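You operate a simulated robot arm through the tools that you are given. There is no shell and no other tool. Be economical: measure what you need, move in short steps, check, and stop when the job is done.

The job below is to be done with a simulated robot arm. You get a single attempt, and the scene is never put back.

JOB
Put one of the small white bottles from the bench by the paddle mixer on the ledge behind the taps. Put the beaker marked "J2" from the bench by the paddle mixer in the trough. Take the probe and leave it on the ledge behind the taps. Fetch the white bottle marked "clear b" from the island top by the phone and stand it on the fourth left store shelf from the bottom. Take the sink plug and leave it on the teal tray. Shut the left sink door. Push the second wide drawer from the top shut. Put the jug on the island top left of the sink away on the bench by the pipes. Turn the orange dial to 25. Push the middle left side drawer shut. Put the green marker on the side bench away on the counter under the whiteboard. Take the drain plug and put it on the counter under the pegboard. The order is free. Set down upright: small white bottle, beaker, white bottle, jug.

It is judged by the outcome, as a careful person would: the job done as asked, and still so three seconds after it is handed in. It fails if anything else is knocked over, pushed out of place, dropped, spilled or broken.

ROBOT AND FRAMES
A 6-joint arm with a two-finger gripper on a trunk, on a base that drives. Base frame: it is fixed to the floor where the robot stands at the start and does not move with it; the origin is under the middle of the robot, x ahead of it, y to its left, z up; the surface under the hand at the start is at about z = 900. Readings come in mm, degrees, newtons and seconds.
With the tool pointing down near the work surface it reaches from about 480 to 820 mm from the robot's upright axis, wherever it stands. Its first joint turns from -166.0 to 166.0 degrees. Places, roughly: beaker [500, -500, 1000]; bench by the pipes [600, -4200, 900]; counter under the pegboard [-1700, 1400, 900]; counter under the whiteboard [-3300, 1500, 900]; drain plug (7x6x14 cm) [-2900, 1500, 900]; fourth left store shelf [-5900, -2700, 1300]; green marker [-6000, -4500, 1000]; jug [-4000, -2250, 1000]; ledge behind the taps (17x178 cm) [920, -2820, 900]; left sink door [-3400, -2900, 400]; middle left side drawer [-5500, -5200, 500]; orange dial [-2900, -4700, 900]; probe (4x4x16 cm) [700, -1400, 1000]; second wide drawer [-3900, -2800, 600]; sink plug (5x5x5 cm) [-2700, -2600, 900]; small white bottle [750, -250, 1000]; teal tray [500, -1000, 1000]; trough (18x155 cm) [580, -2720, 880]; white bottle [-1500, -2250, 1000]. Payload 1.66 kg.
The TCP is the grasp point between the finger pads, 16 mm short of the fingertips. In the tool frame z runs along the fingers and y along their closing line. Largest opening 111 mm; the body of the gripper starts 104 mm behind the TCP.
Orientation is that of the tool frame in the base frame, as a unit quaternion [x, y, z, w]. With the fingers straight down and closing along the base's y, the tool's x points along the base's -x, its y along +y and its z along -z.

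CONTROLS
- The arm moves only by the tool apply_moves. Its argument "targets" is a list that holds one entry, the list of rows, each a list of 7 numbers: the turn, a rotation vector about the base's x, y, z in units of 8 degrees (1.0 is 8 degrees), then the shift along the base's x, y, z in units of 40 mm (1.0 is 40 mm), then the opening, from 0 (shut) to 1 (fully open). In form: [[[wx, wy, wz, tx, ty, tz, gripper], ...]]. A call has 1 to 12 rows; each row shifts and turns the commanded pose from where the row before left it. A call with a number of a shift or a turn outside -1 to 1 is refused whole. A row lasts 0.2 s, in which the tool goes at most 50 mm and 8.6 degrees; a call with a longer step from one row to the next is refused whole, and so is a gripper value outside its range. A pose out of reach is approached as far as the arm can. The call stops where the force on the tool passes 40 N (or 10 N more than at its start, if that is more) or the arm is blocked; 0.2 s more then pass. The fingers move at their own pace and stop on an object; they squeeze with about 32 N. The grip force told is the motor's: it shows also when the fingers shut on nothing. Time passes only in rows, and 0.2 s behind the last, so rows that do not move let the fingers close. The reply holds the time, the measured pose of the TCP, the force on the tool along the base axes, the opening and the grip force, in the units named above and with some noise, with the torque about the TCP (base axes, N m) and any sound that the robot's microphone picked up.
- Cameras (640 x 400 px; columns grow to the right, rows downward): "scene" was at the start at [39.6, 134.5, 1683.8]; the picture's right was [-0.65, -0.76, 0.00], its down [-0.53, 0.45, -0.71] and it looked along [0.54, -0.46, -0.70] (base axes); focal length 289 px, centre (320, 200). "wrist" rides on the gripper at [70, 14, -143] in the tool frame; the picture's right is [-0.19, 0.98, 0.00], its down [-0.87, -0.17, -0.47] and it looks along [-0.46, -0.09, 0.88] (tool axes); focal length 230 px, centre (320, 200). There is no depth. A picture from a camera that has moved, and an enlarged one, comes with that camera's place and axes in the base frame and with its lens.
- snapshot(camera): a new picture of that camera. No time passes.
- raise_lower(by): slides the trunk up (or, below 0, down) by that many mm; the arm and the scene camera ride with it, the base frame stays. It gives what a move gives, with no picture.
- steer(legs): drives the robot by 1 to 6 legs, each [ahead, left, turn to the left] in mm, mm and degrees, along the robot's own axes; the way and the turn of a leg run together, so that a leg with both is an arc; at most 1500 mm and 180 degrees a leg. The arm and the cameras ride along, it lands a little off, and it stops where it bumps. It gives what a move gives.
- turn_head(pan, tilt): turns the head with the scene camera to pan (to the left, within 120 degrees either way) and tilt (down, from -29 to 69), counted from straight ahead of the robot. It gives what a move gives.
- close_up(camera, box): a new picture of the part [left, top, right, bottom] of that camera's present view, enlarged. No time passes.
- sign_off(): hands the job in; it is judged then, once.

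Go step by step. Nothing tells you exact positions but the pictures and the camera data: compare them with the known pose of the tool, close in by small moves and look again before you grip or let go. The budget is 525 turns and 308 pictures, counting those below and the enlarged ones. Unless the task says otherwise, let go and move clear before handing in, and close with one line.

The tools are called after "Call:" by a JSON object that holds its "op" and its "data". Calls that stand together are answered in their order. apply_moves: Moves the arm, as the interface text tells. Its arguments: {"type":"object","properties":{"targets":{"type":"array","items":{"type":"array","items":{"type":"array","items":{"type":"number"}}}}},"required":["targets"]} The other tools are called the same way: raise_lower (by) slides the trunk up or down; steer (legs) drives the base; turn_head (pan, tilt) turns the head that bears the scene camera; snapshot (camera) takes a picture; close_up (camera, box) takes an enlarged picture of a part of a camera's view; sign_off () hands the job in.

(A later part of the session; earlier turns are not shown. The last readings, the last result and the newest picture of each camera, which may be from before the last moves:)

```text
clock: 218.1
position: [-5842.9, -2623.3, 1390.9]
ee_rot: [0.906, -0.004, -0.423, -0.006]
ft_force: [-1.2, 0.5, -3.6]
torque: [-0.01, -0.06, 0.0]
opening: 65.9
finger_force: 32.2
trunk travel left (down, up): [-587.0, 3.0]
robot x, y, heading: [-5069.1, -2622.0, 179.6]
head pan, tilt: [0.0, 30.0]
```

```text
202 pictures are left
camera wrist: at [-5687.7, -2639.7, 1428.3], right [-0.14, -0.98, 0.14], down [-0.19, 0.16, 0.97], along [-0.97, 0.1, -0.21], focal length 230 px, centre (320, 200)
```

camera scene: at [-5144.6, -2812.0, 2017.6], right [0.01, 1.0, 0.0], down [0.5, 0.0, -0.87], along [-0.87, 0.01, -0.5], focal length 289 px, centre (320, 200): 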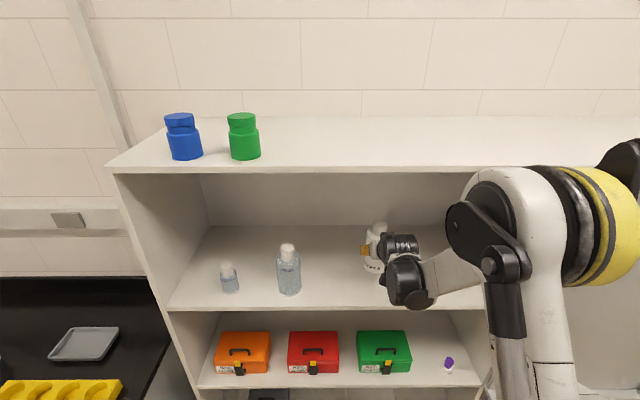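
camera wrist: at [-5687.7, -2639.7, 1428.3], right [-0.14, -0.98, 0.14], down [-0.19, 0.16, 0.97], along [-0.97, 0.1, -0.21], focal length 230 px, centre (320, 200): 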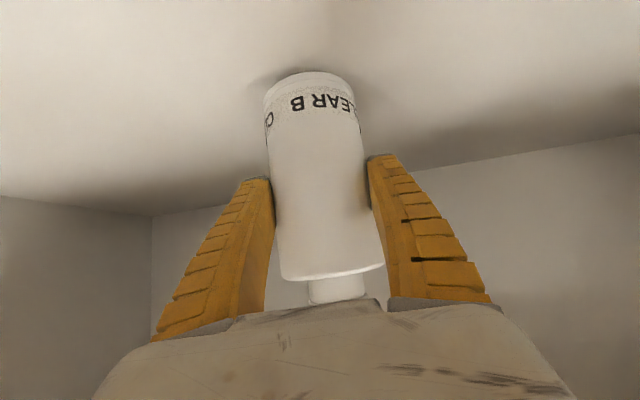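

Call:
{"op": "apply_moves", "data": {"targets": [[[0, 0, 0, 0, 0, -0.06, 0], [0, 0, 0, 0, 0, -0.06, 0], [0, 0, 0, 0, 0, 0, 0]]]}}

Call:
{"op": "apply_moves", "data": {"targets": [[[0, 0, 0, 0, 0, -0.06, 0], [0, 0, 0, 0, 0, 0, 0]]]}}

Call:
{"op": "apply_moves", "data": {"targets": [[[0, 0, 0, 0, 0, -0.05, 0], [0, 0, 0, 0, 0, 0, 0]]]}}

```text
clock: 218.9
position: [-5840.5, -2623.9, 1386.9]
ee_rot: [0.906, -0.005, -0.423, -0.006]
ft_force: [0.1, 0.2, -4.0]
torque: [0.01, -0.04, -0.03]
opening: 66.0
finger_force: 32.3
trunk travel left (down, up): [-587.0, 3.0]
robot x, y, heading: [-5070.4, -2619.1, 179.5]
head pan, tilt: [0.0, 30.0]
```

```text
clock: 219.5
position: [-5842.2, -2623.5, 1385.4]
ee_rot: [0.906, -0.004, -0.424, -0.006]
ft_force: [-0.3, 0.1, -3.5]
torque: [-0.01, -0.07, 0.03]
opening: 65.9
finger_force: 32.4
trunk travel left (down, up): [-587.0, 3.0]
robot x, y, heading: [-5067.9, -2621.8, 179.5]
head pan, tilt: [0.0, 30.0]
```

```text
clock: 220.1
position: [-5841.8, -2624.4, 1381.1]
ee_rot: [0.906, -0.005, -0.423, -0.007]
ft_force: [0.3, 0.3, -3.8]
torque: [0.0, -0.08, 0.03]
opening: 66.1
finger_force: 31.9
trunk travel left (down, up): [-587.0, 3.0]
robot x, y, heading: [-5071.5, -2617.3, 179.5]
head pan, tilt: [0.0, 30.0]
```

Call:
{"op": "apply_moves", "data": {"targets": [[[0, 0, 0, 0, 0, -0.06, 0], [0, 0, 0, 0, 0, 0, 0]]]}}

Call:
{"op": "apply_moves", "data": {"targets": [[[0, 0, 0, 0, 0, -0.06, 0], [0, 0, 0, 0, 0, 0, 0]]]}}

Call:
{"op": "snapshot", "data": {"camera": "wrist"}}

```text
clock: 220.7
position: [-5840.8, -2624.0, 1381.7]
ee_rot: [0.905, -0.005, -0.425, -0.006]
ft_force: [-4.3, 2.0, 14.9]
torque: [-0.15, -0.03, 0.05]
opening: 65.6
finger_force: 31.6
trunk travel left (down, up): [-587.0, 3.0]
robot x, y, heading: [-5069.9, -2619.9, 179.6]
head pan, tilt: [0.0, 30.0]
```

```text
clock: 221.3
position: [-5838.7, -2623.6, 1379.5]
ee_rot: [0.906, -0.004, -0.424, -0.006]
ft_force: [-0.9, 2.5, 19.3]
torque: [-0.01, 0.28, 0.0]
opening: 65.4
finger_force: 31.8
trunk travel left (down, up): [-587.0, 3.0]
robot x, y, heading: [-5074.3, -2623.1, 179.6]
head pan, tilt: [0.0, 30.0]
```

```text
201 pictures are left
camera wrist: at [-5685.0, -2639.8, 1416.3], right [-0.14, -0.98, 0.14], down [-0.19, 0.16, 0.97], along [-0.97, 0.1, -0.21], focal length 230 px, centre (320, 200)
```

wrist: 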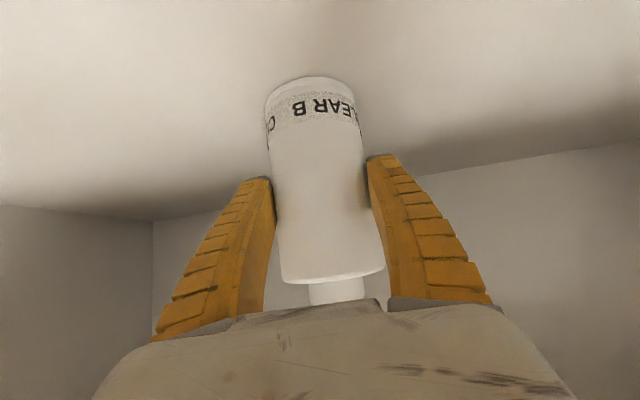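

Contact. Release and back straight out along the tool.

Call:
{"op": "apply_moves", "data": {"targets": [[[0, 0, 0, 0, 0, 0.04, 0], [0, 0, 0, 0, 0, 0, 1], [0, 0, 0, 0, 0, 0, 1], [0, 0, 0, 0.6, 0, 0.4, 1], [0, 0, 0, 0.8, 0, 0.6, 1], [0, 0, 0, 0.8, 0, 0.6, 1], [0, 0, 0, 0.8, 0, 0.6, 1]]]}}

Call:
{"op": "steer", "data": {"legs": [[-200, 0, 0]]}}

Call:
{"op": "snapshot", "data": {"camera": "wrist"}}

```text
clock: 222.9
position: [-5714.0, -2626.2, 1469.5]
ee_rot: [0.906, -0.005, -0.423, -0.006]
ft_force: [0.5, -1.2, -0.8]
torque: [-0.01, -0.01, 0.02]
opening: 110.8
finger_force: 0.0
trunk travel left (down, up): [-587.0, 3.0]
robot x, y, heading: [-5071.3, -2618.5, 179.7]
head pan, tilt: [0.0, 30.0]
```

```text
clock: 224.5
position: [-5519.9, -2625.2, 1468.1]
ee_rot: [0.906, -0.005, -0.424, -0.006]
ft_force: [0.2, -1.0, -0.9]
torque: [0.02, -0.01, 0.01]
opening: 110.7
finger_force: 0.1
trunk travel left (down, up): [-587.0, 3.0]
robot x, y, heading: [-4871.5, -2622.8, 179.4]
head pan, tilt: [0.0, 30.0]
```

```text
200 pictures are left
camera wrist: at [-5365.6, -2641.7, 1506.1], right [-0.14, -0.98, 0.14], down [-0.19, 0.16, 0.97], along [-0.97, 0.11, -0.21], focal length 230 px, centre (320, 200)
```

wrist: 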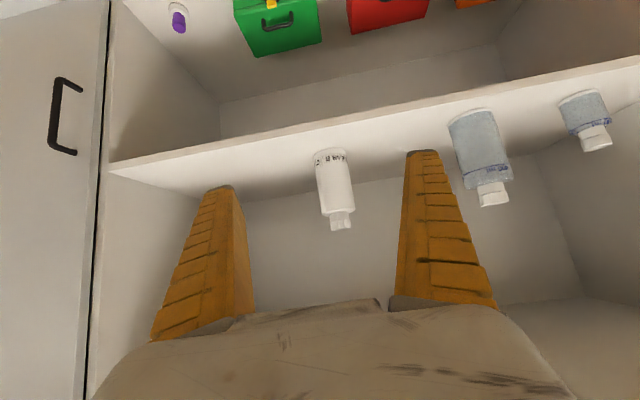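

CLEAR B stands on the shelf. Next the side bench: drive south and look at the open drawer.

Call:
{"op": "steer", "data": {"legs": [[130, 0, 0], [0, 1200, 0.5]]}}

Call:
{"op": "turn_head", "data": {"pan": 30, "tilt": 35}}

Call:
{"op": "snapshot", "data": {"camera": "scene"}}

```text
clock: 231.4
position: [-5669.5, -3791.5, 1468.4]
ee_rot: [0.906, -0.015, -0.423, -0.011]
ft_force: [0.1, -0.4, -0.2]
torque: [-0.02, -0.03, -0.01]
opening: 110.9
finger_force: 0.0
trunk travel left (down, up): [-587.0, 3.0]
robot x, y, heading: [-5022.4, -3798.4, 178.3]
head pan, tilt: [0.0, 30.0]
```

```text
clock: 232.3
position: [-5669.8, -3791.5, 1468.4]
ee_rot: [0.906, -0.016, -0.423, -0.011]
ft_force: [0.3, -0.1, -0.4]
torque: [0.01, -0.02, -0.01]
opening: 111.0
finger_force: 0.0
trunk travel left (down, up): [-587.0, 3.0]
robot x, y, heading: [-5022.3, -3802.0, 178.5]
head pan, tilt: [30.0, 35.0]
```

```text
199 pictures are left
camera scene: at [-5086.9, -4035.9, 2009.8], right [-0.47, 0.88, 0.0], down [0.5, 0.27, -0.82], along [-0.72, -0.39, -0.57], focal length 289 px, centre (320, 200)
```

scene: 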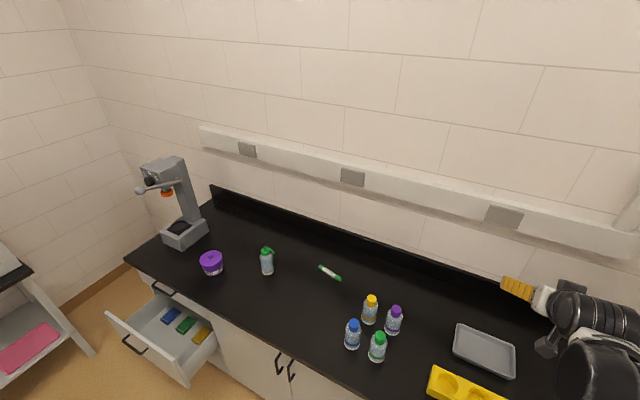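

Call:
{"op": "steer", "data": {"legs": [[-480, 0, 1.5], [0, 1385, 0]]}}

Call:
{"op": "raise_lower", "data": {"by": -580}}

Call:
{"op": "turn_head", "data": {"pan": 0, "tilt": 40}}

Call:
{"op": "snapshot", "data": {"camera": "scene"}}

Call:
{"op": "snapshot", "data": {"camera": "wrist"}}

```text
clock: 241.7
position: [-5159.2, -5209.2, 1469.1]
ee_rot: [0.906, 0.012, -0.423, 0.002]
ft_force: [-0.3, -0.8, -0.2]
torque: [0.0, 0.03, -0.03]
opening: 111.0
finger_force: 0.1
trunk travel left (down, up): [-587.0, 3.0]
robot x, y, heading: [-4511.5, -5182.4, -178.2]
head pan, tilt: [30.0, 35.0]
```

```text
refused: -580 is not a number from -400 to 400
```

```text
clock: 242.6
position: [-5159.5, -5209.5, 1468.9]
ee_rot: [0.906, 0.012, -0.424, 0.001]
ft_force: [-0.3, 0.7, 0.4]
torque: [0.0, -0.03, 0.0]
opening: 110.8
finger_force: 0.0
trunk travel left (down, up): [-587.0, 3.0]
robot x, y, heading: [-4511.2, -5179.5, -178.5]
head pan, tilt: [0.0, 40.0]
```

```text
198 pictures are left
camera scene: at [-4573.6, -5374.7, 2002.2], right [-0.03, 1.0, 0.0], down [0.64, 0.02, -0.77], along [-0.77, -0.02, -0.64], focal length 289 px, centre (320, 200)
```

scene: 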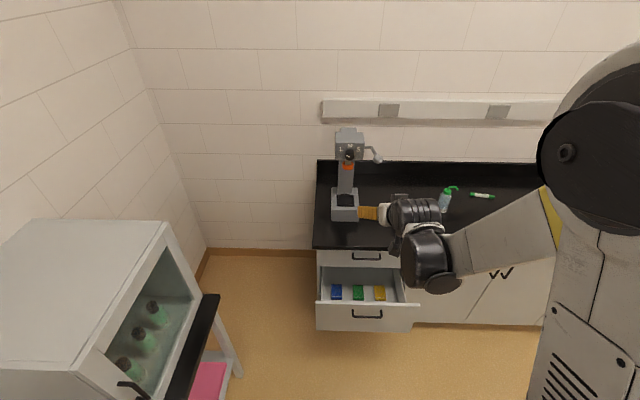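

```text
197 pictures are left
camera wrist: at [-5005.1, -5219.5, 1506.0], right [-0.1, -0.99, 0.14], down [-0.2, 0.16, 0.97], along [-0.98, 0.07, -0.21], focal length 230 px, centre (320, 200)
```

wrist: 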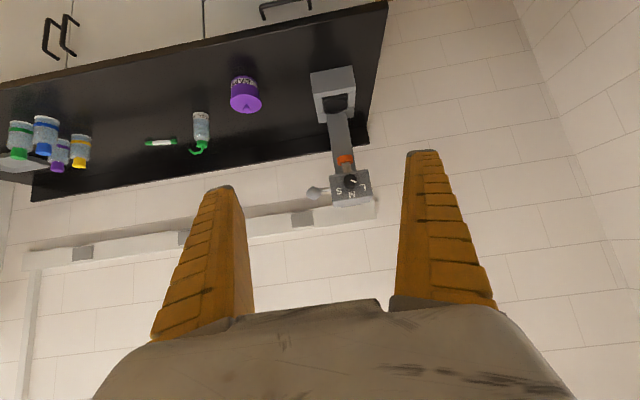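

Call:
{"op": "raise_lower", "data": {"by": -400}}

Call:
{"op": "raise_lower", "data": {"by": -185}}

Call:
{"op": "apply_moves", "data": {"targets": [[[0, 0, 0, 0, 0, -1, 0], [0, 0, 0, 0, 0, -1, 0], [0, 0, 0, 0, 0, -1, 0], [0, 0, 0, 0, 0, -1, 0], [0, 0, 0, 0, 0, -1, 0], [0, 0, 0, 0, 0, -1, 0], [0, 0, 0, 0, 0, -1, 0], [0, 0, 0, 0, 0, -1, 0]]]}}

Call:
{"op": "snapshot", "data": {"camera": "scene"}}

Call:
{"op": "snapshot", "data": {"camera": "wrist"}}

```text
clock: 246.4
position: [-5159.9, -5209.9, 1067.7]
ee_rot: [0.906, 0.011, -0.424, 0.001]
ft_force: [0.4, -0.1, -0.1]
torque: [0.01, -0.01, -0.01]
opening: 110.9
finger_force: 0.0
trunk travel left (down, up): [-187.0, 403.0]
robot x, y, heading: [-4508.2, -5180.7, -178.2]
head pan, tilt: [0.0, 40.0]
```

```text
clock: 248.5
position: [-5159.3, -5209.1, 884.6]
ee_rot: [0.906, 0.012, -0.424, 0.002]
ft_force: [-0.1, 0.4, -0.4]
torque: [-0.01, 0.01, -0.04]
opening: 110.9
finger_force: 0.0
trunk travel left (down, up): [-2.0, 588.0]
robot x, y, heading: [-4509.6, -5179.5, -178.3]
head pan, tilt: [0.0, 40.0]
```

```text
clock: 250.3
position: [-5262.8, -5215.6, 635.7]
ee_rot: [0.907, 0.012, -0.422, 0.002]
ft_force: [0.7, 0.4, -1.4]
torque: [0.03, -0.01, 0.02]
opening: 0.0
finger_force: 28.6
out of reach, approached as far as the arm can: row 3, 4, 5, 6, 7, 8
trunk travel left (down, up): [-2.0, 588.0]
robot x, y, heading: [-4512.0, -5178.1, -178.1]
head pan, tilt: [0.0, 40.0]
```

```text
196 pictures are left
camera scene: at [-4573.6, -5374.6, 1417.2], right [-0.03, 1.0, 0.0], down [0.64, 0.02, -0.77], along [-0.77, -0.02, -0.64], focal length 289 px, centre (320, 200)
```

scene: 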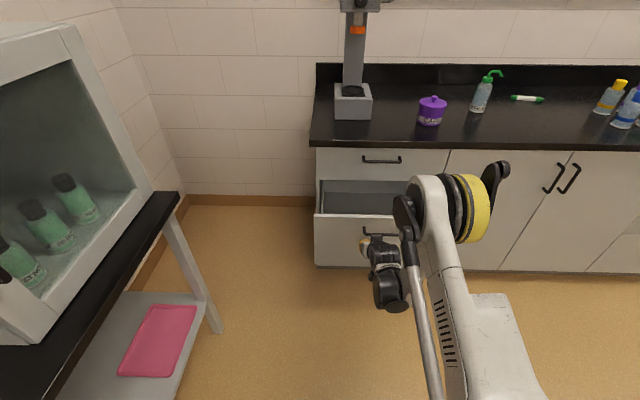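

```text
195 pictures are left
camera wrist: at [-5108.5, -5226.7, 673.1], right [-0.1, -0.99, 0.14], down [-0.2, 0.16, 0.97], along [-0.97, 0.07, -0.21], focal length 230 px, centre (320, 200)
```

wrist: 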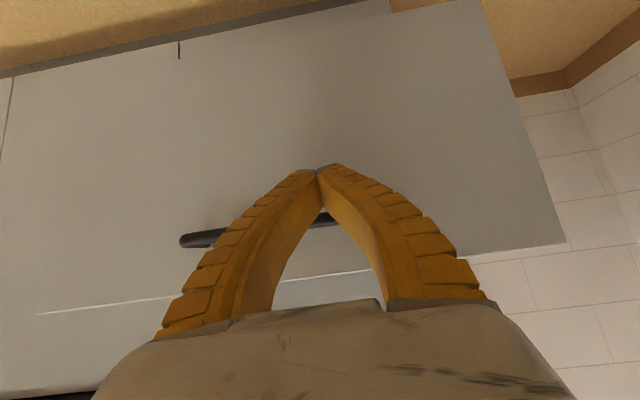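

Call:
{"op": "steer", "data": {"legs": [[200, 0, 0]]}}

Call:
{"op": "steer", "data": {"legs": [[150, 0, 0]]}}

Call:
{"op": "snapshot", "data": {"camera": "scene"}}

```text
clock: 251.9
position: [-5463.9, -5220.3, 635.1]
ee_rot: [0.907, 0.011, -0.422, 0.001]
ft_force: [0.5, 0.0, 1.4]
torque: [-0.02, 0.0, 0.01]
opening: 0.0
finger_force: 28.8
trunk travel left (down, up): [-2.0, 588.0]
robot x, y, heading: [-4713.4, -5191.0, -178.4]
head pan, tilt: [0.0, 40.0]
```

```text
clock: 252.9
position: [-5507.0, -5221.0, 629.5]
ee_rot: [0.911, 0.009, -0.412, 0.002]
ft_force: [2.1, -0.7, -2.4]
torque: [-0.03, 0.0, 0.01]
opening: 0.0
finger_force: 28.7
trunk travel left (down, up): [-2.0, 588.0]
robot x, y, heading: [-4761.1, -5186.9, -178.4]
head pan, tilt: [0.0, 40.0]
stopped in leg 1: the force on the tool passed its limit at 124 N (the readings are from after the stop); the commanded pose is now the measured one
```

```text
194 pictures are left
camera scene: at [-4824.7, -5381.6, 1417.4], right [-0.03, 1.0, 0.0], down [0.64, 0.02, -0.77], along [-0.77, -0.02, -0.64], focal length 289 px, centre (320, 200)
```

scene: 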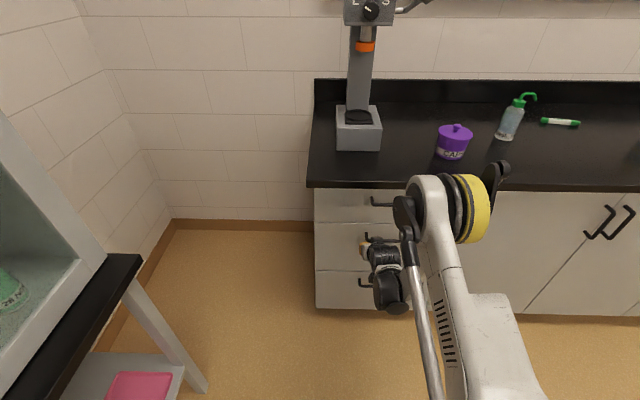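

Call:
{"op": "close_up", "data": {"camera": "scene", "box": [290, 170, 450, 320]}}

Call:
{"op": "snapshot", "data": {"camera": "wrist"}}

```text
2.67 times, centred on (370, 245) of scene
camera zoom: at [-4824.7, -5381.6, 1417.4], right [-0.03, 1.0, 0.0], down [0.64, 0.02, -0.77], along [-0.77, -0.02, -0.64], focal length 771 px, centre (187, 80)
```

zoom: 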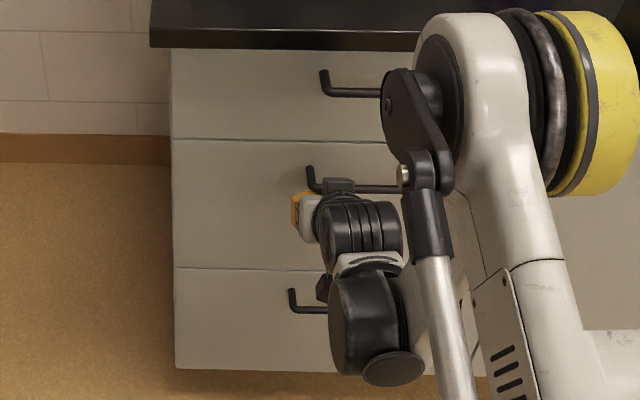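

```text
192 pictures are left
camera wrist: at [-5352.9, -5232.1, 671.5], right [-0.11, -0.98, 0.14], down [-0.22, 0.16, 0.96], along [-0.97, 0.07, -0.23], focal length 230 px, centre (320, 200)
```

wrist: 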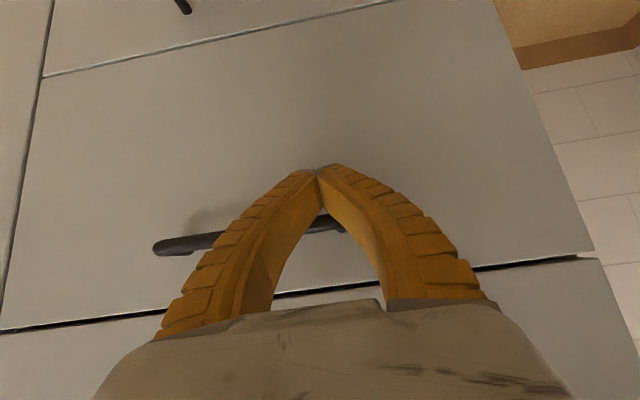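

Drawer is flush shut. Back off, raise, straighten the tool, and go for the green marker.

Call:
{"op": "steer", "data": {"legs": [[-350, 0, 0]]}}

Call:
{"op": "raise_lower", "data": {"by": 400}}

Call:
{"op": "apply_moves", "data": {"targets": [[[0, -0.87, 0, 0.2, 0, 1, 0.5], [0, -0.87, 0, 0.2, 0, 1, 0.5], [0, -0.87, 0, 0.2, 0, 1, 0.5], [0, -0.87, 0, 0.2, 0, 1, 0.5], [0, -0.87, 0, 0.2, 0, 1, 0.5], [0, -0.87, 0, 0.2, 0, 0.5, 0.5], [0, -0.87, 0, 0, 0, 0, 0.5]]]}}

Call:
{"op": "steer", "data": {"legs": [[0, -740, -1.6]]}}

Call:
{"op": "turn_head", "data": {"pan": 10, "tilt": 40}}

Call:
{"op": "snapshot", "data": {"camera": "scene"}}

```text
clock: 255.1
position: [-5162.8, -5210.0, 630.5]
ee_rot: [0.911, 0.009, -0.412, 0.002]
ft_force: [0.2, 0.4, 0.1]
torque: [0.02, 0.0, 0.02]
opening: 0.0
finger_force: 28.7
trunk travel left (down, up): [-2.0, 588.0]
robot x, y, heading: [-4413.3, -5178.1, -178.4]
head pan, tilt: [0.0, 40.0]
```

```text
clock: 258.9
position: [-5162.6, -5210.6, 1029.3]
ee_rot: [0.911, 0.008, -0.412, 0.001]
ft_force: [-0.2, -0.5, -0.5]
torque: [0.01, -0.04, -0.01]
opening: 0.2
finger_force: 29.0
trunk travel left (down, up): [-402.0, 188.0]
robot x, y, heading: [-4422.1, -5177.7, -178.4]
head pan, tilt: [0.0, 40.0]
```

```text
clock: 260.5
position: [-5116.3, -5210.7, 1249.7]
ee_rot: [1.0, 0.007, 0.002, 0.004]
ft_force: [-0.3, -0.8, 0.6]
torque: [-0.02, -0.04, -0.01]
opening: 57.4
finger_force: 1.5
trunk travel left (down, up): [-402.0, 188.0]
robot x, y, heading: [-4419.4, -5178.2, -178.5]
head pan, tilt: [0.0, 40.0]
```

```text
clock: 264.6
position: [-5132.0, -4454.2, 1251.1]
ee_rot: [1.0, 0.004, 0.001, 0.004]
ft_force: [0.8, 0.1, -0.3]
torque: [-0.04, 0.02, 0.04]
opening: 57.8
finger_force: 1.3
trunk travel left (down, up): [-402.0, 188.0]
robot x, y, heading: [-4433.3, -4425.4, -178.9]
head pan, tilt: [0.0, 40.0]
```

```text
clock: 265.3
position: [-5132.6, -4455.1, 1249.8]
ee_rot: [1.0, 0.004, 0.0, 0.004]
ft_force: [0.1, -0.2, -0.4]
torque: [0.02, -0.03, 0.02]
opening: 57.6
finger_force: 1.7
trunk travel left (down, up): [-402.0, 188.0]
robot x, y, heading: [-4435.4, -4427.1, -178.7]
head pan, tilt: [10.0, 40.0]
```

```text
191 pictures are left
camera scene: at [-4497.7, -4635.3, 1817.2], right [-0.19, 0.98, 0.0], down [0.63, 0.12, -0.77], along [-0.75, -0.15, -0.64], focal length 289 px, centre (320, 200)
```

scene: 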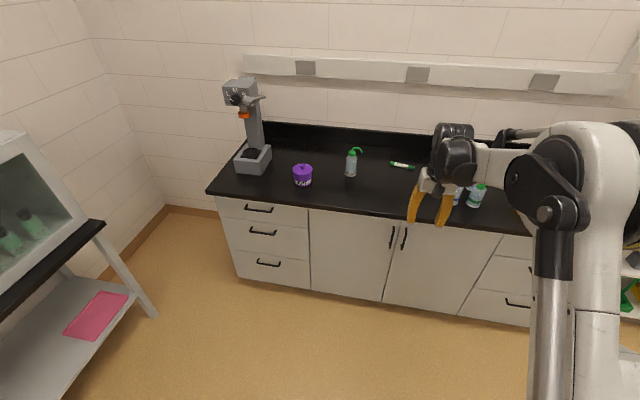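

Call:
{"op": "apply_moves", "data": {"targets": [[[0, 0, 0.94, 0, 0, 0, 0.5], [0, 0, 0.94, 0, 0, 0, 0.5], [0, 0, 0.94, 0, 0, 0, 0.5], [0, 0, 0.94, 0, 0, 0, 0.5], [0, 0, 0.94, 0, 0, 0, 0.5], [0, 0, 0.94, 0, 0, 0, 0.5], [0, 0, 0.94, 0, 0, 0, 0.5], [0, 0, 0.94, 0, 0, 0, 0.5], [0, 0, 0.94, 0, 0, 0, 0.5], [0, 0, 0.94, 0, 0, 0, 0.5], [0, 0, 0.94, 0, 0, 0, 0.5], [0, 0, 0.9, 0, 0, 0, 0.5]]]}}

Call:
{"op": "steer", "data": {"legs": [[740, 0, -1.2]]}}

Call:
{"op": "snapshot", "data": {"camera": "wrist"}}

Call:
{"op": "snapshot", "data": {"camera": "scene"}}

```text
clock: 267.9
position: [-5130.9, -4455.9, 1250.1]
ee_rot: [0.703, 0.712, 0.004, 0.004]
ft_force: [-0.4, 0.1, 0.2]
torque: [0.0, -0.02, -0.02]
opening: 57.7
finger_force: 1.5
trunk travel left (down, up): [-402.0, 188.0]
robot x, y, heading: [-4435.3, -4426.9, -178.9]
head pan, tilt: [10.0, 40.0]
```

```text
clock: 272.0
position: [-5878.2, -4447.5, 1249.9]
ee_rot: [0.712, 0.702, 0.003, 0.003]
ft_force: [-0.5, -0.4, 0.0]
torque: [0.02, 0.0, -0.03]
opening: 57.4
finger_force: 0.9
trunk travel left (down, up): [-402.0, 188.0]
robot x, y, heading: [-5184.0, -4433.9, 179.8]
head pan, tilt: [10.0, 40.0]
```

```text
190 pictures are left
camera wrist: at [-5865.5, -4378.0, 1392.1], right [0.98, -0.2, 0.01], down [-0.18, -0.86, 0.47], along [-0.09, -0.46, -0.88], focal length 230 px, centre (320, 200)
```

wrist: 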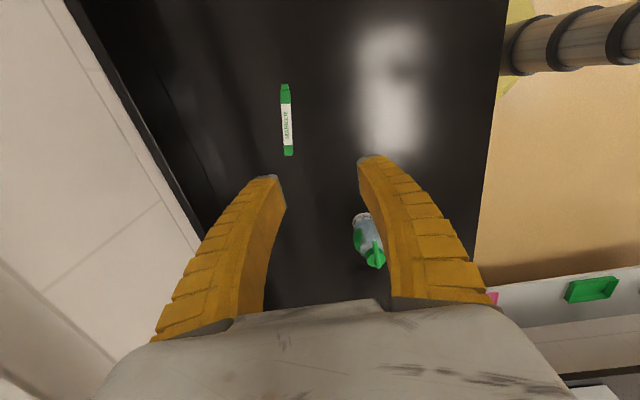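

```text
189 pictures are left
camera scene: at [-5249.3, -4640.9, 1817.2], right [-0.17, 0.99, 0.0], down [0.63, 0.11, -0.77], along [-0.75, -0.13, -0.64], focal length 289 px, centre (320, 200)
```

scene: 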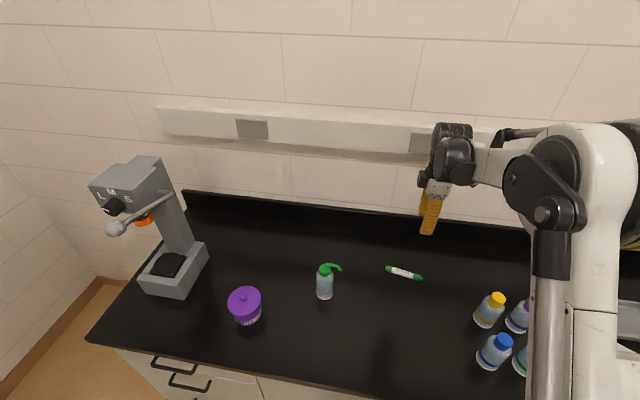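

Call:
{"op": "apply_moves", "data": {"targets": [[[0, 0, -0.78, -0.8, 0.04, -0.5, 0.5], [0, 0, -0.78, -0.8, 0.04, -0.5, 0.5], [0, 0, 0, 0, 0, -1, 0.5], [0, 0, 0, 0, 0, -1, 0.5], [0, 0, 0, 0, 0, -1, 0.5], [0, 0, 0, 0, 0, -1, 0.5], [0, 0, 0, 0, 0, -1, 0.5], [0, 0, 0, 0, 0, -1, 0.5]]]}}

Call:
{"op": "snapshot", "data": {"camera": "wrist"}}

```text
clock: 273.8
position: [-5942.3, -4442.9, 969.7]
ee_rot: [0.784, 0.62, 0.003, 0.004]
ft_force: [0.6, 0.0, -1.0]
torque: [0.02, 0.01, 0.01]
opening: 57.7
finger_force: 1.5
trunk travel left (down, up): [-402.0, 188.0]
robot x, y, heading: [-5184.3, -4437.7, 180.1]
head pan, tilt: [10.0, 40.0]
```

```text
188 pictures are left
camera wrist: at [-5913.8, -4378.3, 1112.3], right [0.91, -0.41, 0.01], down [-0.37, -0.8, 0.47], along [-0.19, -0.43, -0.88], focal length 230 px, centre (320, 200)
```

wrist: 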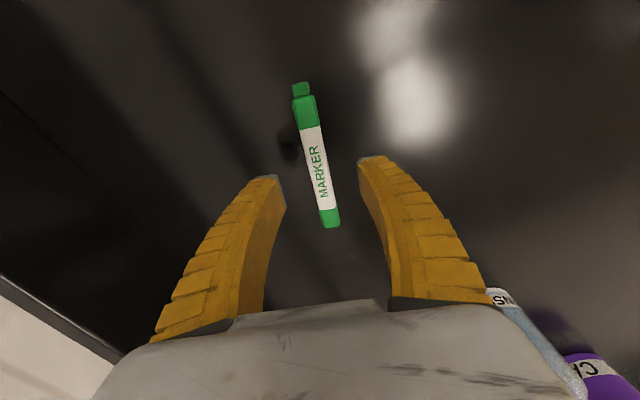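

Call:
{"op": "apply_moves", "data": {"targets": [[[0, 0, 0, 0, 0.1, -0.7, 0.5], [0, 0, 0, 0, 0.1, -0.55, 0.5], [0, 0, 0, 0, 0, 0, 0.5]]]}}

Call:
{"op": "snapshot", "data": {"camera": "wrist"}}

```text
clock: 274.6
position: [-5919.8, -4434.9, 944.6]
ee_rot: [0.784, 0.621, 0.002, 0.003]
ft_force: [0.0, -0.1, 0.6]
torque: [0.03, 0.0, -0.01]
opening: 57.4
finger_force: 1.5
out of reach, approached as far as the arm can: row 1, 2
trunk travel left (down, up): [-402.0, 188.0]
robot x, y, heading: [-5178.3, -4433.6, 179.7]
head pan, tilt: [10.0, 40.0]
```

```text
187 pictures are left
camera wrist: at [-5891.4, -4370.9, 1086.8], right [0.91, -0.41, 0.01], down [-0.37, -0.8, 0.47], along [-0.19, -0.43, -0.88], focal length 230 px, centre (320, 200)
```

wrist: 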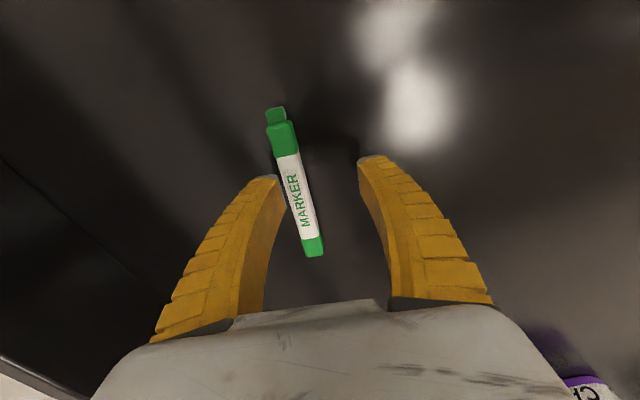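

Call:
{"op": "apply_moves", "data": {"targets": [[[0, 0, 0, 0, 0, 0.8, 0.5], [0, 0, 0, -0.55, 0, 0, 0.5]]]}}

Call:
{"op": "raise_lower", "data": {"by": -40}}

Call:
{"op": "snapshot", "data": {"camera": "wrist"}}

```text
clock: 275.2
position: [-5944.2, -4434.5, 974.8]
ee_rot: [0.784, 0.621, 0.003, 0.004]
ft_force: [-0.2, 0.6, 0.3]
torque: [0.01, -0.07, 0.02]
opening: 57.5
finger_force: 0.9
trunk travel left (down, up): [-402.0, 188.0]
robot x, y, heading: [-5179.6, -4432.4, 180.1]
head pan, tilt: [10.0, 40.0]
```

```text
clock: 276.0
position: [-5943.1, -4435.0, 936.9]
ee_rot: [0.784, 0.621, 0.003, 0.003]
ft_force: [0.6, 0.6, 0.3]
torque: [-0.01, -0.03, 0.02]
opening: 57.6
finger_force: 1.3
trunk travel left (down, up): [-362.0, 228.0]
robot x, y, heading: [-5181.5, -4436.8, 179.8]
head pan, tilt: [10.0, 40.0]
```

```text
186 pictures are left
camera wrist: at [-5914.7, -4370.8, 1078.6], right [0.91, -0.41, 0.01], down [-0.37, -0.8, 0.47], along [-0.19, -0.43, -0.88], focal length 230 px, centre (320, 200)
```

wrist: 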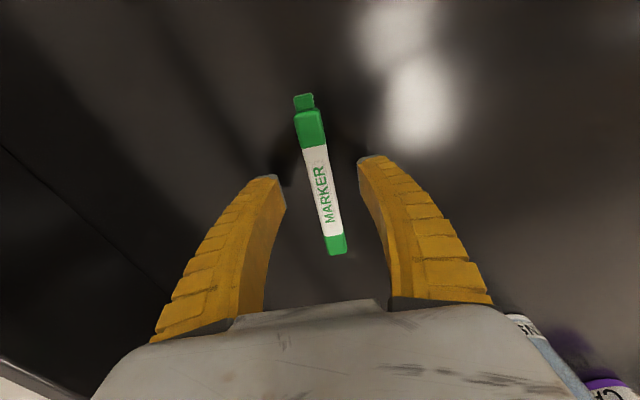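

Call:
{"op": "raise_lower", "data": {"by": -18}}

Call:
{"op": "apply_moves", "data": {"targets": [[[0, 0, 0, 0, 0, 0, 0], [0, 0, 0, 0, 0, 0, 0], [0, 0, 0, 0, 0, 0, 0]]]}}

Call:
{"op": "raise_lower", "data": {"by": 240}}

Call:
{"op": "snapshot", "data": {"camera": "wrist"}}

```text
clock: 276.7
position: [-5943.0, -4435.5, 918.0]
ee_rot: [0.784, 0.62, 0.003, 0.003]
ft_force: [0.2, 0.5, -0.2]
torque: [0.02, 0.01, -0.01]
opening: 57.6
finger_force: 1.2
trunk travel left (down, up): [-344.0, 246.0]
robot x, y, heading: [-5182.8, -4430.9, 180.0]
head pan, tilt: [10.0, 40.0]
```

```text
clock: 277.5
position: [-5942.6, -4434.5, 919.3]
ee_rot: [0.784, 0.621, 0.003, 0.004]
ft_force: [-1.5, -0.1, 6.9]
torque: [-0.04, 0.04, 0.04]
opening: 12.9
finger_force: 31.7
trunk travel left (down, up): [-344.0, 246.0]
robot x, y, heading: [-5186.1, -4428.7, 179.7]
head pan, tilt: [10.0, 40.0]
```

```text
clock: 280.0
position: [-5943.2, -4436.0, 1158.2]
ee_rot: [0.785, 0.62, 0.002, 0.003]
ft_force: [-0.7, 0.0, 0.1]
torque: [-0.01, 0.01, 0.0]
opening: 10.2
finger_force: 31.9
trunk travel left (down, up): [-584.0, 6.0]
robot x, y, heading: [-5180.7, -4431.0, 180.1]
head pan, tilt: [10.0, 40.0]
```

```text
185 pictures are left
camera wrist: at [-5914.8, -4370.8, 1300.3], right [0.91, -0.41, 0.01], down [-0.37, -0.8, 0.47], along [-0.19, -0.43, -0.88], focal length 230 px, centre (320, 200)
```

wrist: 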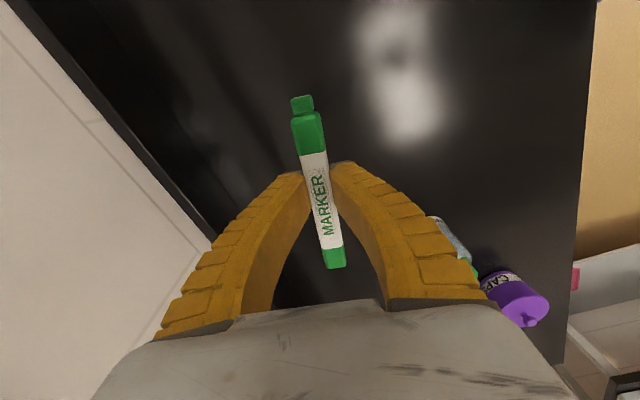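

Marker held. Back off, face north and look along the west aisle.

Call:
{"op": "steer", "data": {"legs": [[-450, 0, 0], [0, 0, -90]]}}

Call:
{"op": "turn_head", "data": {"pan": 0, "tilt": 15}}

Call:
{"op": "snapshot", "data": {"camera": "scene"}}

```text
clock: 286.6
position: [-4713.5, -3674.4, 1158.3]
ee_rot: [0.993, -0.121, 0.0, 0.004]
ft_force: [-0.4, -0.6, 0.1]
torque: [0.01, -0.03, -0.02]
opening: 10.4
finger_force: 32.0
trunk travel left (down, up): [-584.0, 6.0]
robot x, y, heading: [-4717.0, -4434.2, 89.2]
head pan, tilt: [10.0, 40.0]
```

```text
clock: 287.5
position: [-4713.1, -3674.9, 1157.8]
ee_rot: [0.993, -0.121, 0.0, 0.004]
ft_force: [-0.1, -1.1, -0.3]
torque: [0.01, 0.0, 0.01]
opening: 10.4
finger_force: 31.9
trunk travel left (down, up): [-584.0, 6.0]
robot x, y, heading: [-4719.0, -4436.0, 89.3]
head pan, tilt: [0.0, 15.0]
```

```text
184 pictures are left
camera scene: at [-4910.4, -4362.6, 2038.7], right [1.0, -0.01, 0.0], down [0.0, -0.26, -0.97], along [0.01, 0.97, -0.26], focal length 289 px, centre (320, 200)
```

scene: 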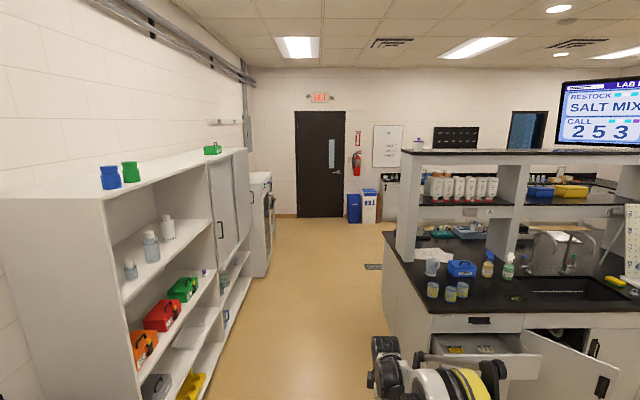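

Call:
{"op": "steer", "data": {"legs": [[1500, 0, 0.7], [1500, 0, 0], [1300, 0, 0]]}}

Call:
{"op": "turn_head", "data": {"pan": -45, "tilt": 25}}

Call:
{"op": "snapshot", "data": {"camera": "scene"}}

```text
clock: 307.9
position: [-4603.2, 597.9, 1158.4]
ee_rot: [0.991, -0.135, 0.0, 0.004]
ft_force: [-0.1, -0.1, -0.1]
torque: [0.01, 0.0, 0.03]
opening: 10.5
finger_force: 31.8
trunk travel left (down, up): [-584.0, 6.0]
robot x, y, heading: [-4630.9, -162.4, 87.8]
head pan, tilt: [0.0, 15.0]
```

```text
clock: 309.1
position: [-4602.3, 597.3, 1157.5]
ee_rot: [0.991, -0.135, -0.001, 0.004]
ft_force: [-0.2, 0.5, 0.0]
torque: [0.02, -0.04, -0.01]
opening: 10.5
finger_force: 32.2
trunk travel left (down, up): [-584.0, 6.0]
robot x, y, heading: [-4629.8, -160.4, 87.7]
head pan, tilt: [-45.0, 25.0]
```

```text
183 pictures are left
camera scene: at [-4756.8, -115.5, 2022.5], right [0.68, -0.73, 0.0], down [-0.31, -0.29, -0.91], along [0.67, 0.61, -0.42], focal length 289 px, centre (320, 200)
```

scene: 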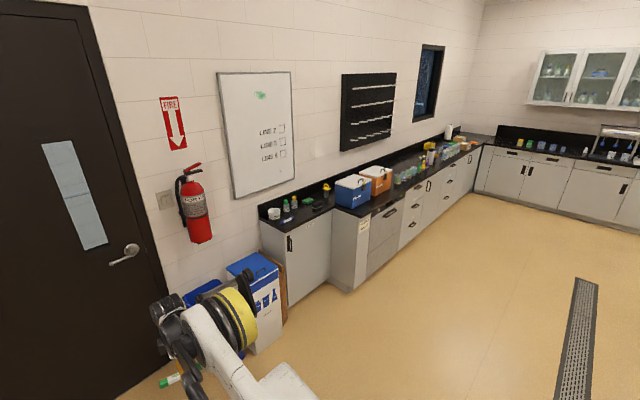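

Call:
{"op": "close_up", "data": {"camera": "scene", "box": [240, 120, 500, 300]}}

```text
2.22 times, centred on (370, 210) of scene
camera zoom: at [-4756.8, -115.5, 2022.5], right [0.68, -0.73, 0.0], down [-0.31, -0.29, -0.91], along [0.67, 0.61, -0.42], focal length 642 px, centre (209, 178)
```

zoom: 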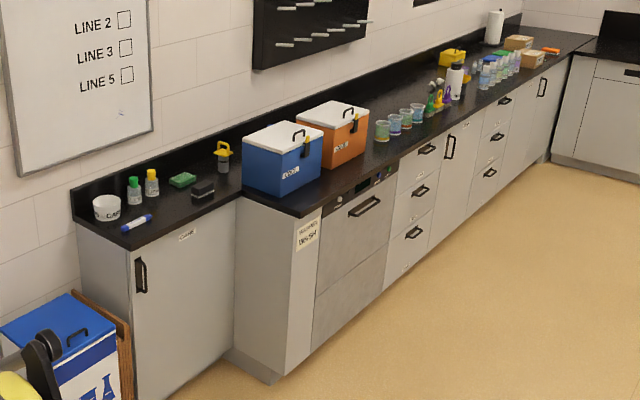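

Call:
{"op": "steer", "data": {"legs": [[0, -1370, 2.3], [750, 0, 0]]}}

Call:
{"op": "turn_head", "data": {"pan": 0, "tilt": 40}}

Call:
{"op": "snapshot", "data": {"camera": "scene"}}

Call:
{"op": "snapshot", "data": {"camera": "wrist"}}

```text
clock: 319.6
position: [-3235.2, 1310.0, 1157.4]
ee_rot: [0.993, -0.12, -0.001, 0.004]
ft_force: [0.2, 1.3, 0.4]
torque: [-0.01, 0.0, 0.01]
opening: 10.4
finger_force: 32.2
trunk travel left (down, up): [-584.0, 6.0]
robot x, y, heading: [-3236.8, 550.2, 89.5]
head pan, tilt: [-45.0, 25.0]
```

```text
clock: 320.8
position: [-3235.2, 1309.7, 1157.5]
ee_rot: [0.993, -0.12, 0.0, 0.005]
ft_force: [-0.7, -1.2, -0.1]
torque: [-0.01, 0.0, 0.01]
opening: 10.7
finger_force: 31.8
trunk travel left (down, up): [-584.0, 6.0]
robot x, y, heading: [-3237.8, 544.4, 89.4]
head pan, tilt: [0.0, 40.0]
```

```text
181 pictures are left
camera scene: at [-3431.8, 613.4, 1999.2], right [1.0, -0.01, 0.0], down [-0.01, -0.64, -0.77], along [0.01, 0.77, -0.64], focal length 289 px, centre (320, 200)
```

scene: 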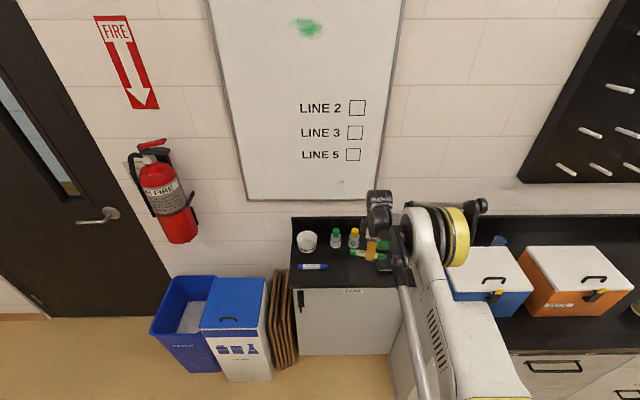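

```text
180 pictures are left
camera wrist: at [-3169.8, 1280.8, 1300.4], right [-0.42, -0.91, 0.01], down [-0.8, 0.37, 0.47], along [-0.43, 0.19, -0.88], focal length 230 px, centre (320, 200)
```

wrist: 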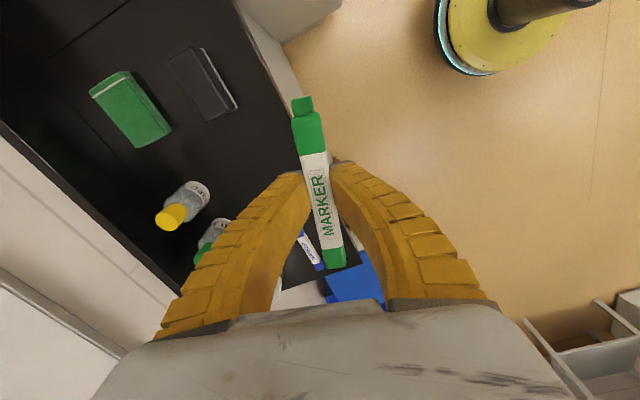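

Call:
{"op": "steer", "data": {"legs": [[122, 35, 0.6]]}}

Call:
{"op": "raise_lower", "data": {"by": -205}}

Call:
{"op": "snapshot", "data": {"camera": "wrist"}}

```text
clock: 322.0
position: [-3278.4, 1429.4, 1157.9]
ee_rot: [0.993, -0.115, 0.0, 0.005]
ft_force: [-0.2, 0.4, -0.2]
torque: [-0.03, -0.01, 0.0]
opening: 10.5
finger_force: 31.5
trunk travel left (down, up): [-584.0, 6.0]
robot x, y, heading: [-3271.8, 668.6, 89.9]
head pan, tilt: [0.0, 40.0]
```

```text
clock: 324.2
position: [-3277.3, 1428.8, 952.7]
ee_rot: [0.993, -0.114, 0.0, 0.005]
ft_force: [-0.5, 0.0, -0.1]
torque: [0.04, 0.0, -0.01]
opening: 10.5
finger_force: 31.9
trunk travel left (down, up): [-379.0, 211.0]
robot x, y, heading: [-3277.9, 665.8, 90.1]
head pan, tilt: [0.0, 40.0]
```

```text
179 pictures are left
camera wrist: at [-3212.9, 1400.9, 1095.7], right [-0.41, -0.91, 0.01], down [-0.8, 0.36, 0.47], along [-0.43, 0.18, -0.88], focal length 230 px, centre (320, 200)
```

wrist: 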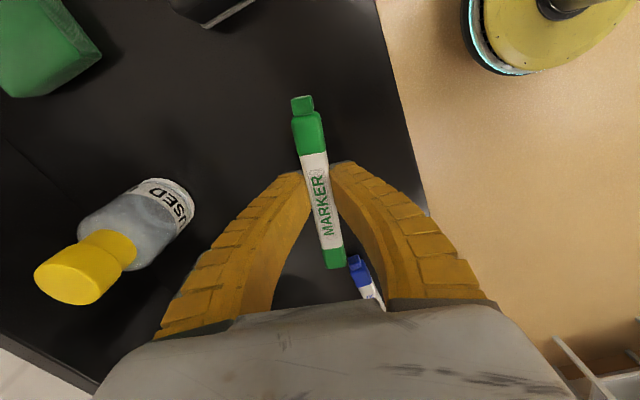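

Call:
{"op": "apply_moves", "data": {"targets": [[[0, 0, 0, 0.5, 0, 0, 0], [0, 0, 0, 0, 0, 0, 0]]]}}

Call:
{"op": "raise_lower", "data": {"by": -31}}

Call:
{"op": "raise_lower", "data": {"by": -3}}

```text
clock: 324.8
position: [-3258.7, 1428.3, 952.9]
ee_rot: [0.993, -0.114, 0.001, 0.004]
ft_force: [-0.3, -0.1, 0.2]
torque: [0.02, -0.02, 0.01]
opening: 10.6
finger_force: 32.0
trunk travel left (down, up): [-379.0, 211.0]
robot x, y, heading: [-3275.1, 668.8, 90.2]
head pan, tilt: [0.0, 40.0]
```

```text
clock: 325.6
position: [-3259.4, 1428.6, 922.5]
ee_rot: [0.993, -0.114, 0.0, 0.005]
ft_force: [0.1, -0.2, 0.9]
torque: [0.02, -0.01, -0.01]
opening: 10.5
finger_force: 31.7
trunk travel left (down, up): [-348.0, 242.0]
robot x, y, heading: [-3275.4, 668.3, 90.1]
head pan, tilt: [0.0, 40.0]
```

```text
clock: 326.1
position: [-3259.1, 1428.5, 919.5]
ee_rot: [0.994, -0.113, -0.001, 0.004]
ft_force: [-0.1, 0.8, 3.5]
torque: [0.04, 0.14, 0.01]
opening: 12.2
finger_force: 31.5
trunk travel left (down, up): [-345.0, 245.0]
robot x, y, heading: [-3275.4, 668.7, 90.2]
head pan, tilt: [0.0, 40.0]
```

Contact with the counter; release and rise.

Call:
{"op": "apply_moves", "data": {"targets": [[[0, 0, 0, 0, 0, 0, 0.2], [0, 0, 0, 0, 0, 0, 0.35], [0, 0, 0, 0, 0, 0, 0.35]]]}}

Call:
{"op": "raise_lower", "data": {"by": 240}}

Call:
{"op": "turn_head", "data": {"pan": -25, "tilt": 40}}

Call:
{"op": "snapshot", "data": {"camera": "wrist"}}

Call:
{"op": "snapshot", "data": {"camera": "scene"}}

```text
clock: 326.9
position: [-3257.8, 1428.1, 918.9]
ee_rot: [0.993, -0.114, -0.001, 0.005]
ft_force: [0.3, -0.1, 0.2]
torque: [-0.02, 0.0, -0.04]
opening: 41.2
finger_force: 2.0
trunk travel left (down, up): [-345.0, 245.0]
robot x, y, heading: [-3272.0, 665.8, 90.1]
head pan, tilt: [0.0, 40.0]
```

```text
clock: 329.4
position: [-3257.6, 1428.7, 1159.8]
ee_rot: [0.993, -0.114, -0.001, 0.004]
ft_force: [0.1, -0.5, -0.1]
torque: [0.0, -0.01, -0.01]
opening: 41.5
finger_force: 1.7
trunk travel left (down, up): [-585.0, 5.0]
robot x, y, heading: [-3273.4, 669.5, 90.2]
head pan, tilt: [0.0, 40.0]
```

```text
clock: 330.3
position: [-3258.9, 1428.7, 1159.0]
ee_rot: [0.993, -0.114, -0.001, 0.004]
ft_force: [-0.1, -0.2, 0.6]
torque: [-0.03, -0.03, 0.0]
opening: 41.1
finger_force: 2.1
trunk travel left (down, up): [-585.0, 5.0]
robot x, y, heading: [-3277.6, 664.4, 90.3]
head pan, tilt: [-25.0, 40.0]
```

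```text
178 pictures are left
camera wrist: at [-3193.2, 1400.3, 1301.2], right [-0.41, -0.91, 0.01], down [-0.8, 0.36, 0.47], along [-0.43, 0.18, -0.88], focal length 230 px, centre (320, 200)
```

wrist: 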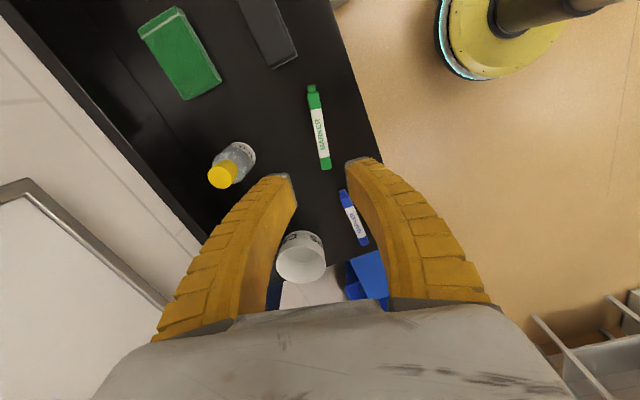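

```text
177 pictures are left
camera scene: at [-3430.9, 722.5, 2000.2], right [0.91, -0.42, 0.0], down [-0.27, -0.58, -0.77], along [0.32, 0.7, -0.64], focal length 289 px, centre (320, 200)
```

scene: 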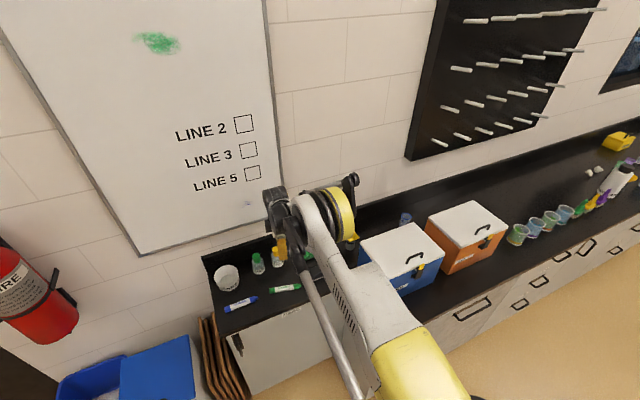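

Call:
{"op": "steer", "data": {"legs": [[-250, 0, 0]]}}

Call:
{"op": "turn_head", "data": {"pan": -18, "tilt": 30}}

Call:
{"op": "snapshot", "data": {"camera": "scene"}}

```text
clock: 332.1
position: [-3259.5, 1180.4, 1158.9]
ee_rot: [0.994, -0.113, 0.0, 0.004]
ft_force: [0.7, -0.5, 0.4]
torque: [0.02, -0.01, 0.01]
opening: 41.4
finger_force: 1.8
trunk travel left (down, up): [-585.0, 5.0]
robot x, y, heading: [-3272.4, 419.1, 90.5]
head pan, tilt: [-25.0, 40.0]
```

```text
clock: 332.8
position: [-3260.4, 1180.3, 1158.5]
ee_rot: [0.994, -0.113, 0.0, 0.004]
ft_force: [0.0, 0.1, 0.1]
torque: [0.03, 0.0, -0.03]
opening: 41.4
finger_force: 1.1
trunk travel left (down, up): [-585.0, 5.0]
robot x, y, heading: [-3271.2, 420.6, 90.3]
head pan, tilt: [-18.0, 30.0]
```

```text
176 pictures are left
camera scene: at [-3438.1, 483.3, 2015.5], right [0.95, -0.31, 0.0], down [-0.15, -0.48, -0.87], along [0.26, 0.82, -0.5], focal length 289 px, centre (320, 200)
```

scene: 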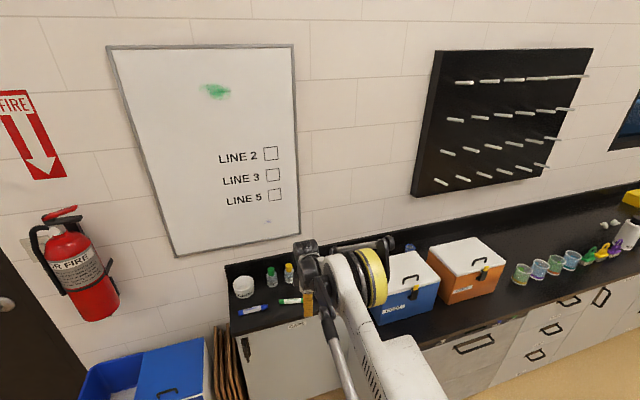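

Call:
{"op": "steer", "data": {"legs": [[-350, 0, 0], [0, -450, 0]]}}

Call:
{"op": "turn_head", "data": {"pan": 10, "tilt": 30}}

Call:
{"op": "snapshot", "data": {"camera": "scene"}}

```text
clock: 337.4
position: [-2806.9, 829.2, 1159.2]
ee_rot: [0.993, -0.114, 0.0, 0.005]
ft_force: [-1.4, 0.2, -0.2]
torque: [-0.03, 0.01, -0.02]
opening: 41.3
finger_force: 1.9
trunk travel left (down, up): [-585.0, 5.0]
robot x, y, heading: [-2825.5, 71.9, 90.0]
head pan, tilt: [-18.0, 30.0]
```

```text
clock: 338.4
position: [-2807.0, 829.6, 1159.8]
ee_rot: [0.994, -0.113, -0.001, 0.004]
ft_force: [1.2, 0.1, 0.6]
torque: [0.02, 0.0, -0.03]
opening: 41.3
finger_force: 1.8
trunk travel left (down, up): [-585.0, 5.0]
robot x, y, heading: [-2825.2, 64.1, 90.0]
head pan, tilt: [10.0, 30.0]
```

```text
175 pictures are left
camera scene: at [-3032.0, 135.3, 2015.6], right [0.98, 0.17, 0.0], down [0.09, -0.49, -0.87], along [-0.15, 0.85, -0.5], focal length 289 px, centre (320, 200)
```

scene: 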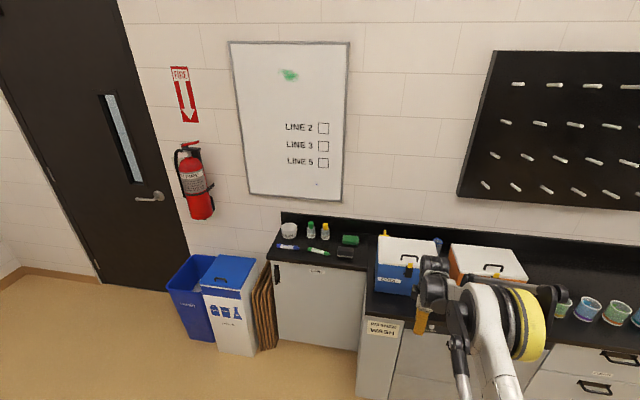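

Call:
{"op": "close_up", "data": {"camera": "scene", "box": [260, 210, 480, 345]}}

```text
2.91 times, centred on (370, 278) of scene
camera zoom: at [-3032.0, 135.3, 2015.6], right [0.98, 0.17, 0.0], down [0.09, -0.49, -0.87], along [-0.15, 0.85, -0.5], focal length 841 px, centre (174, -26)
```

zoom: 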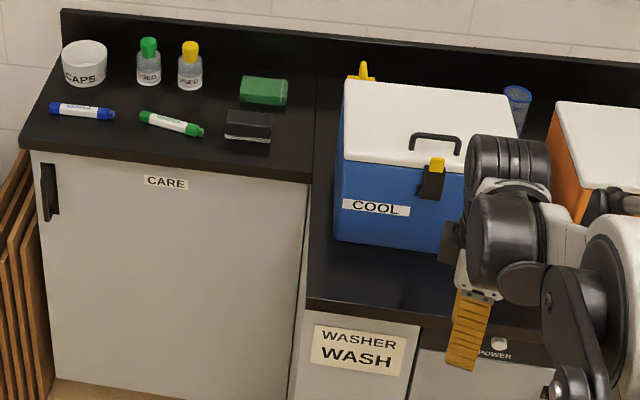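

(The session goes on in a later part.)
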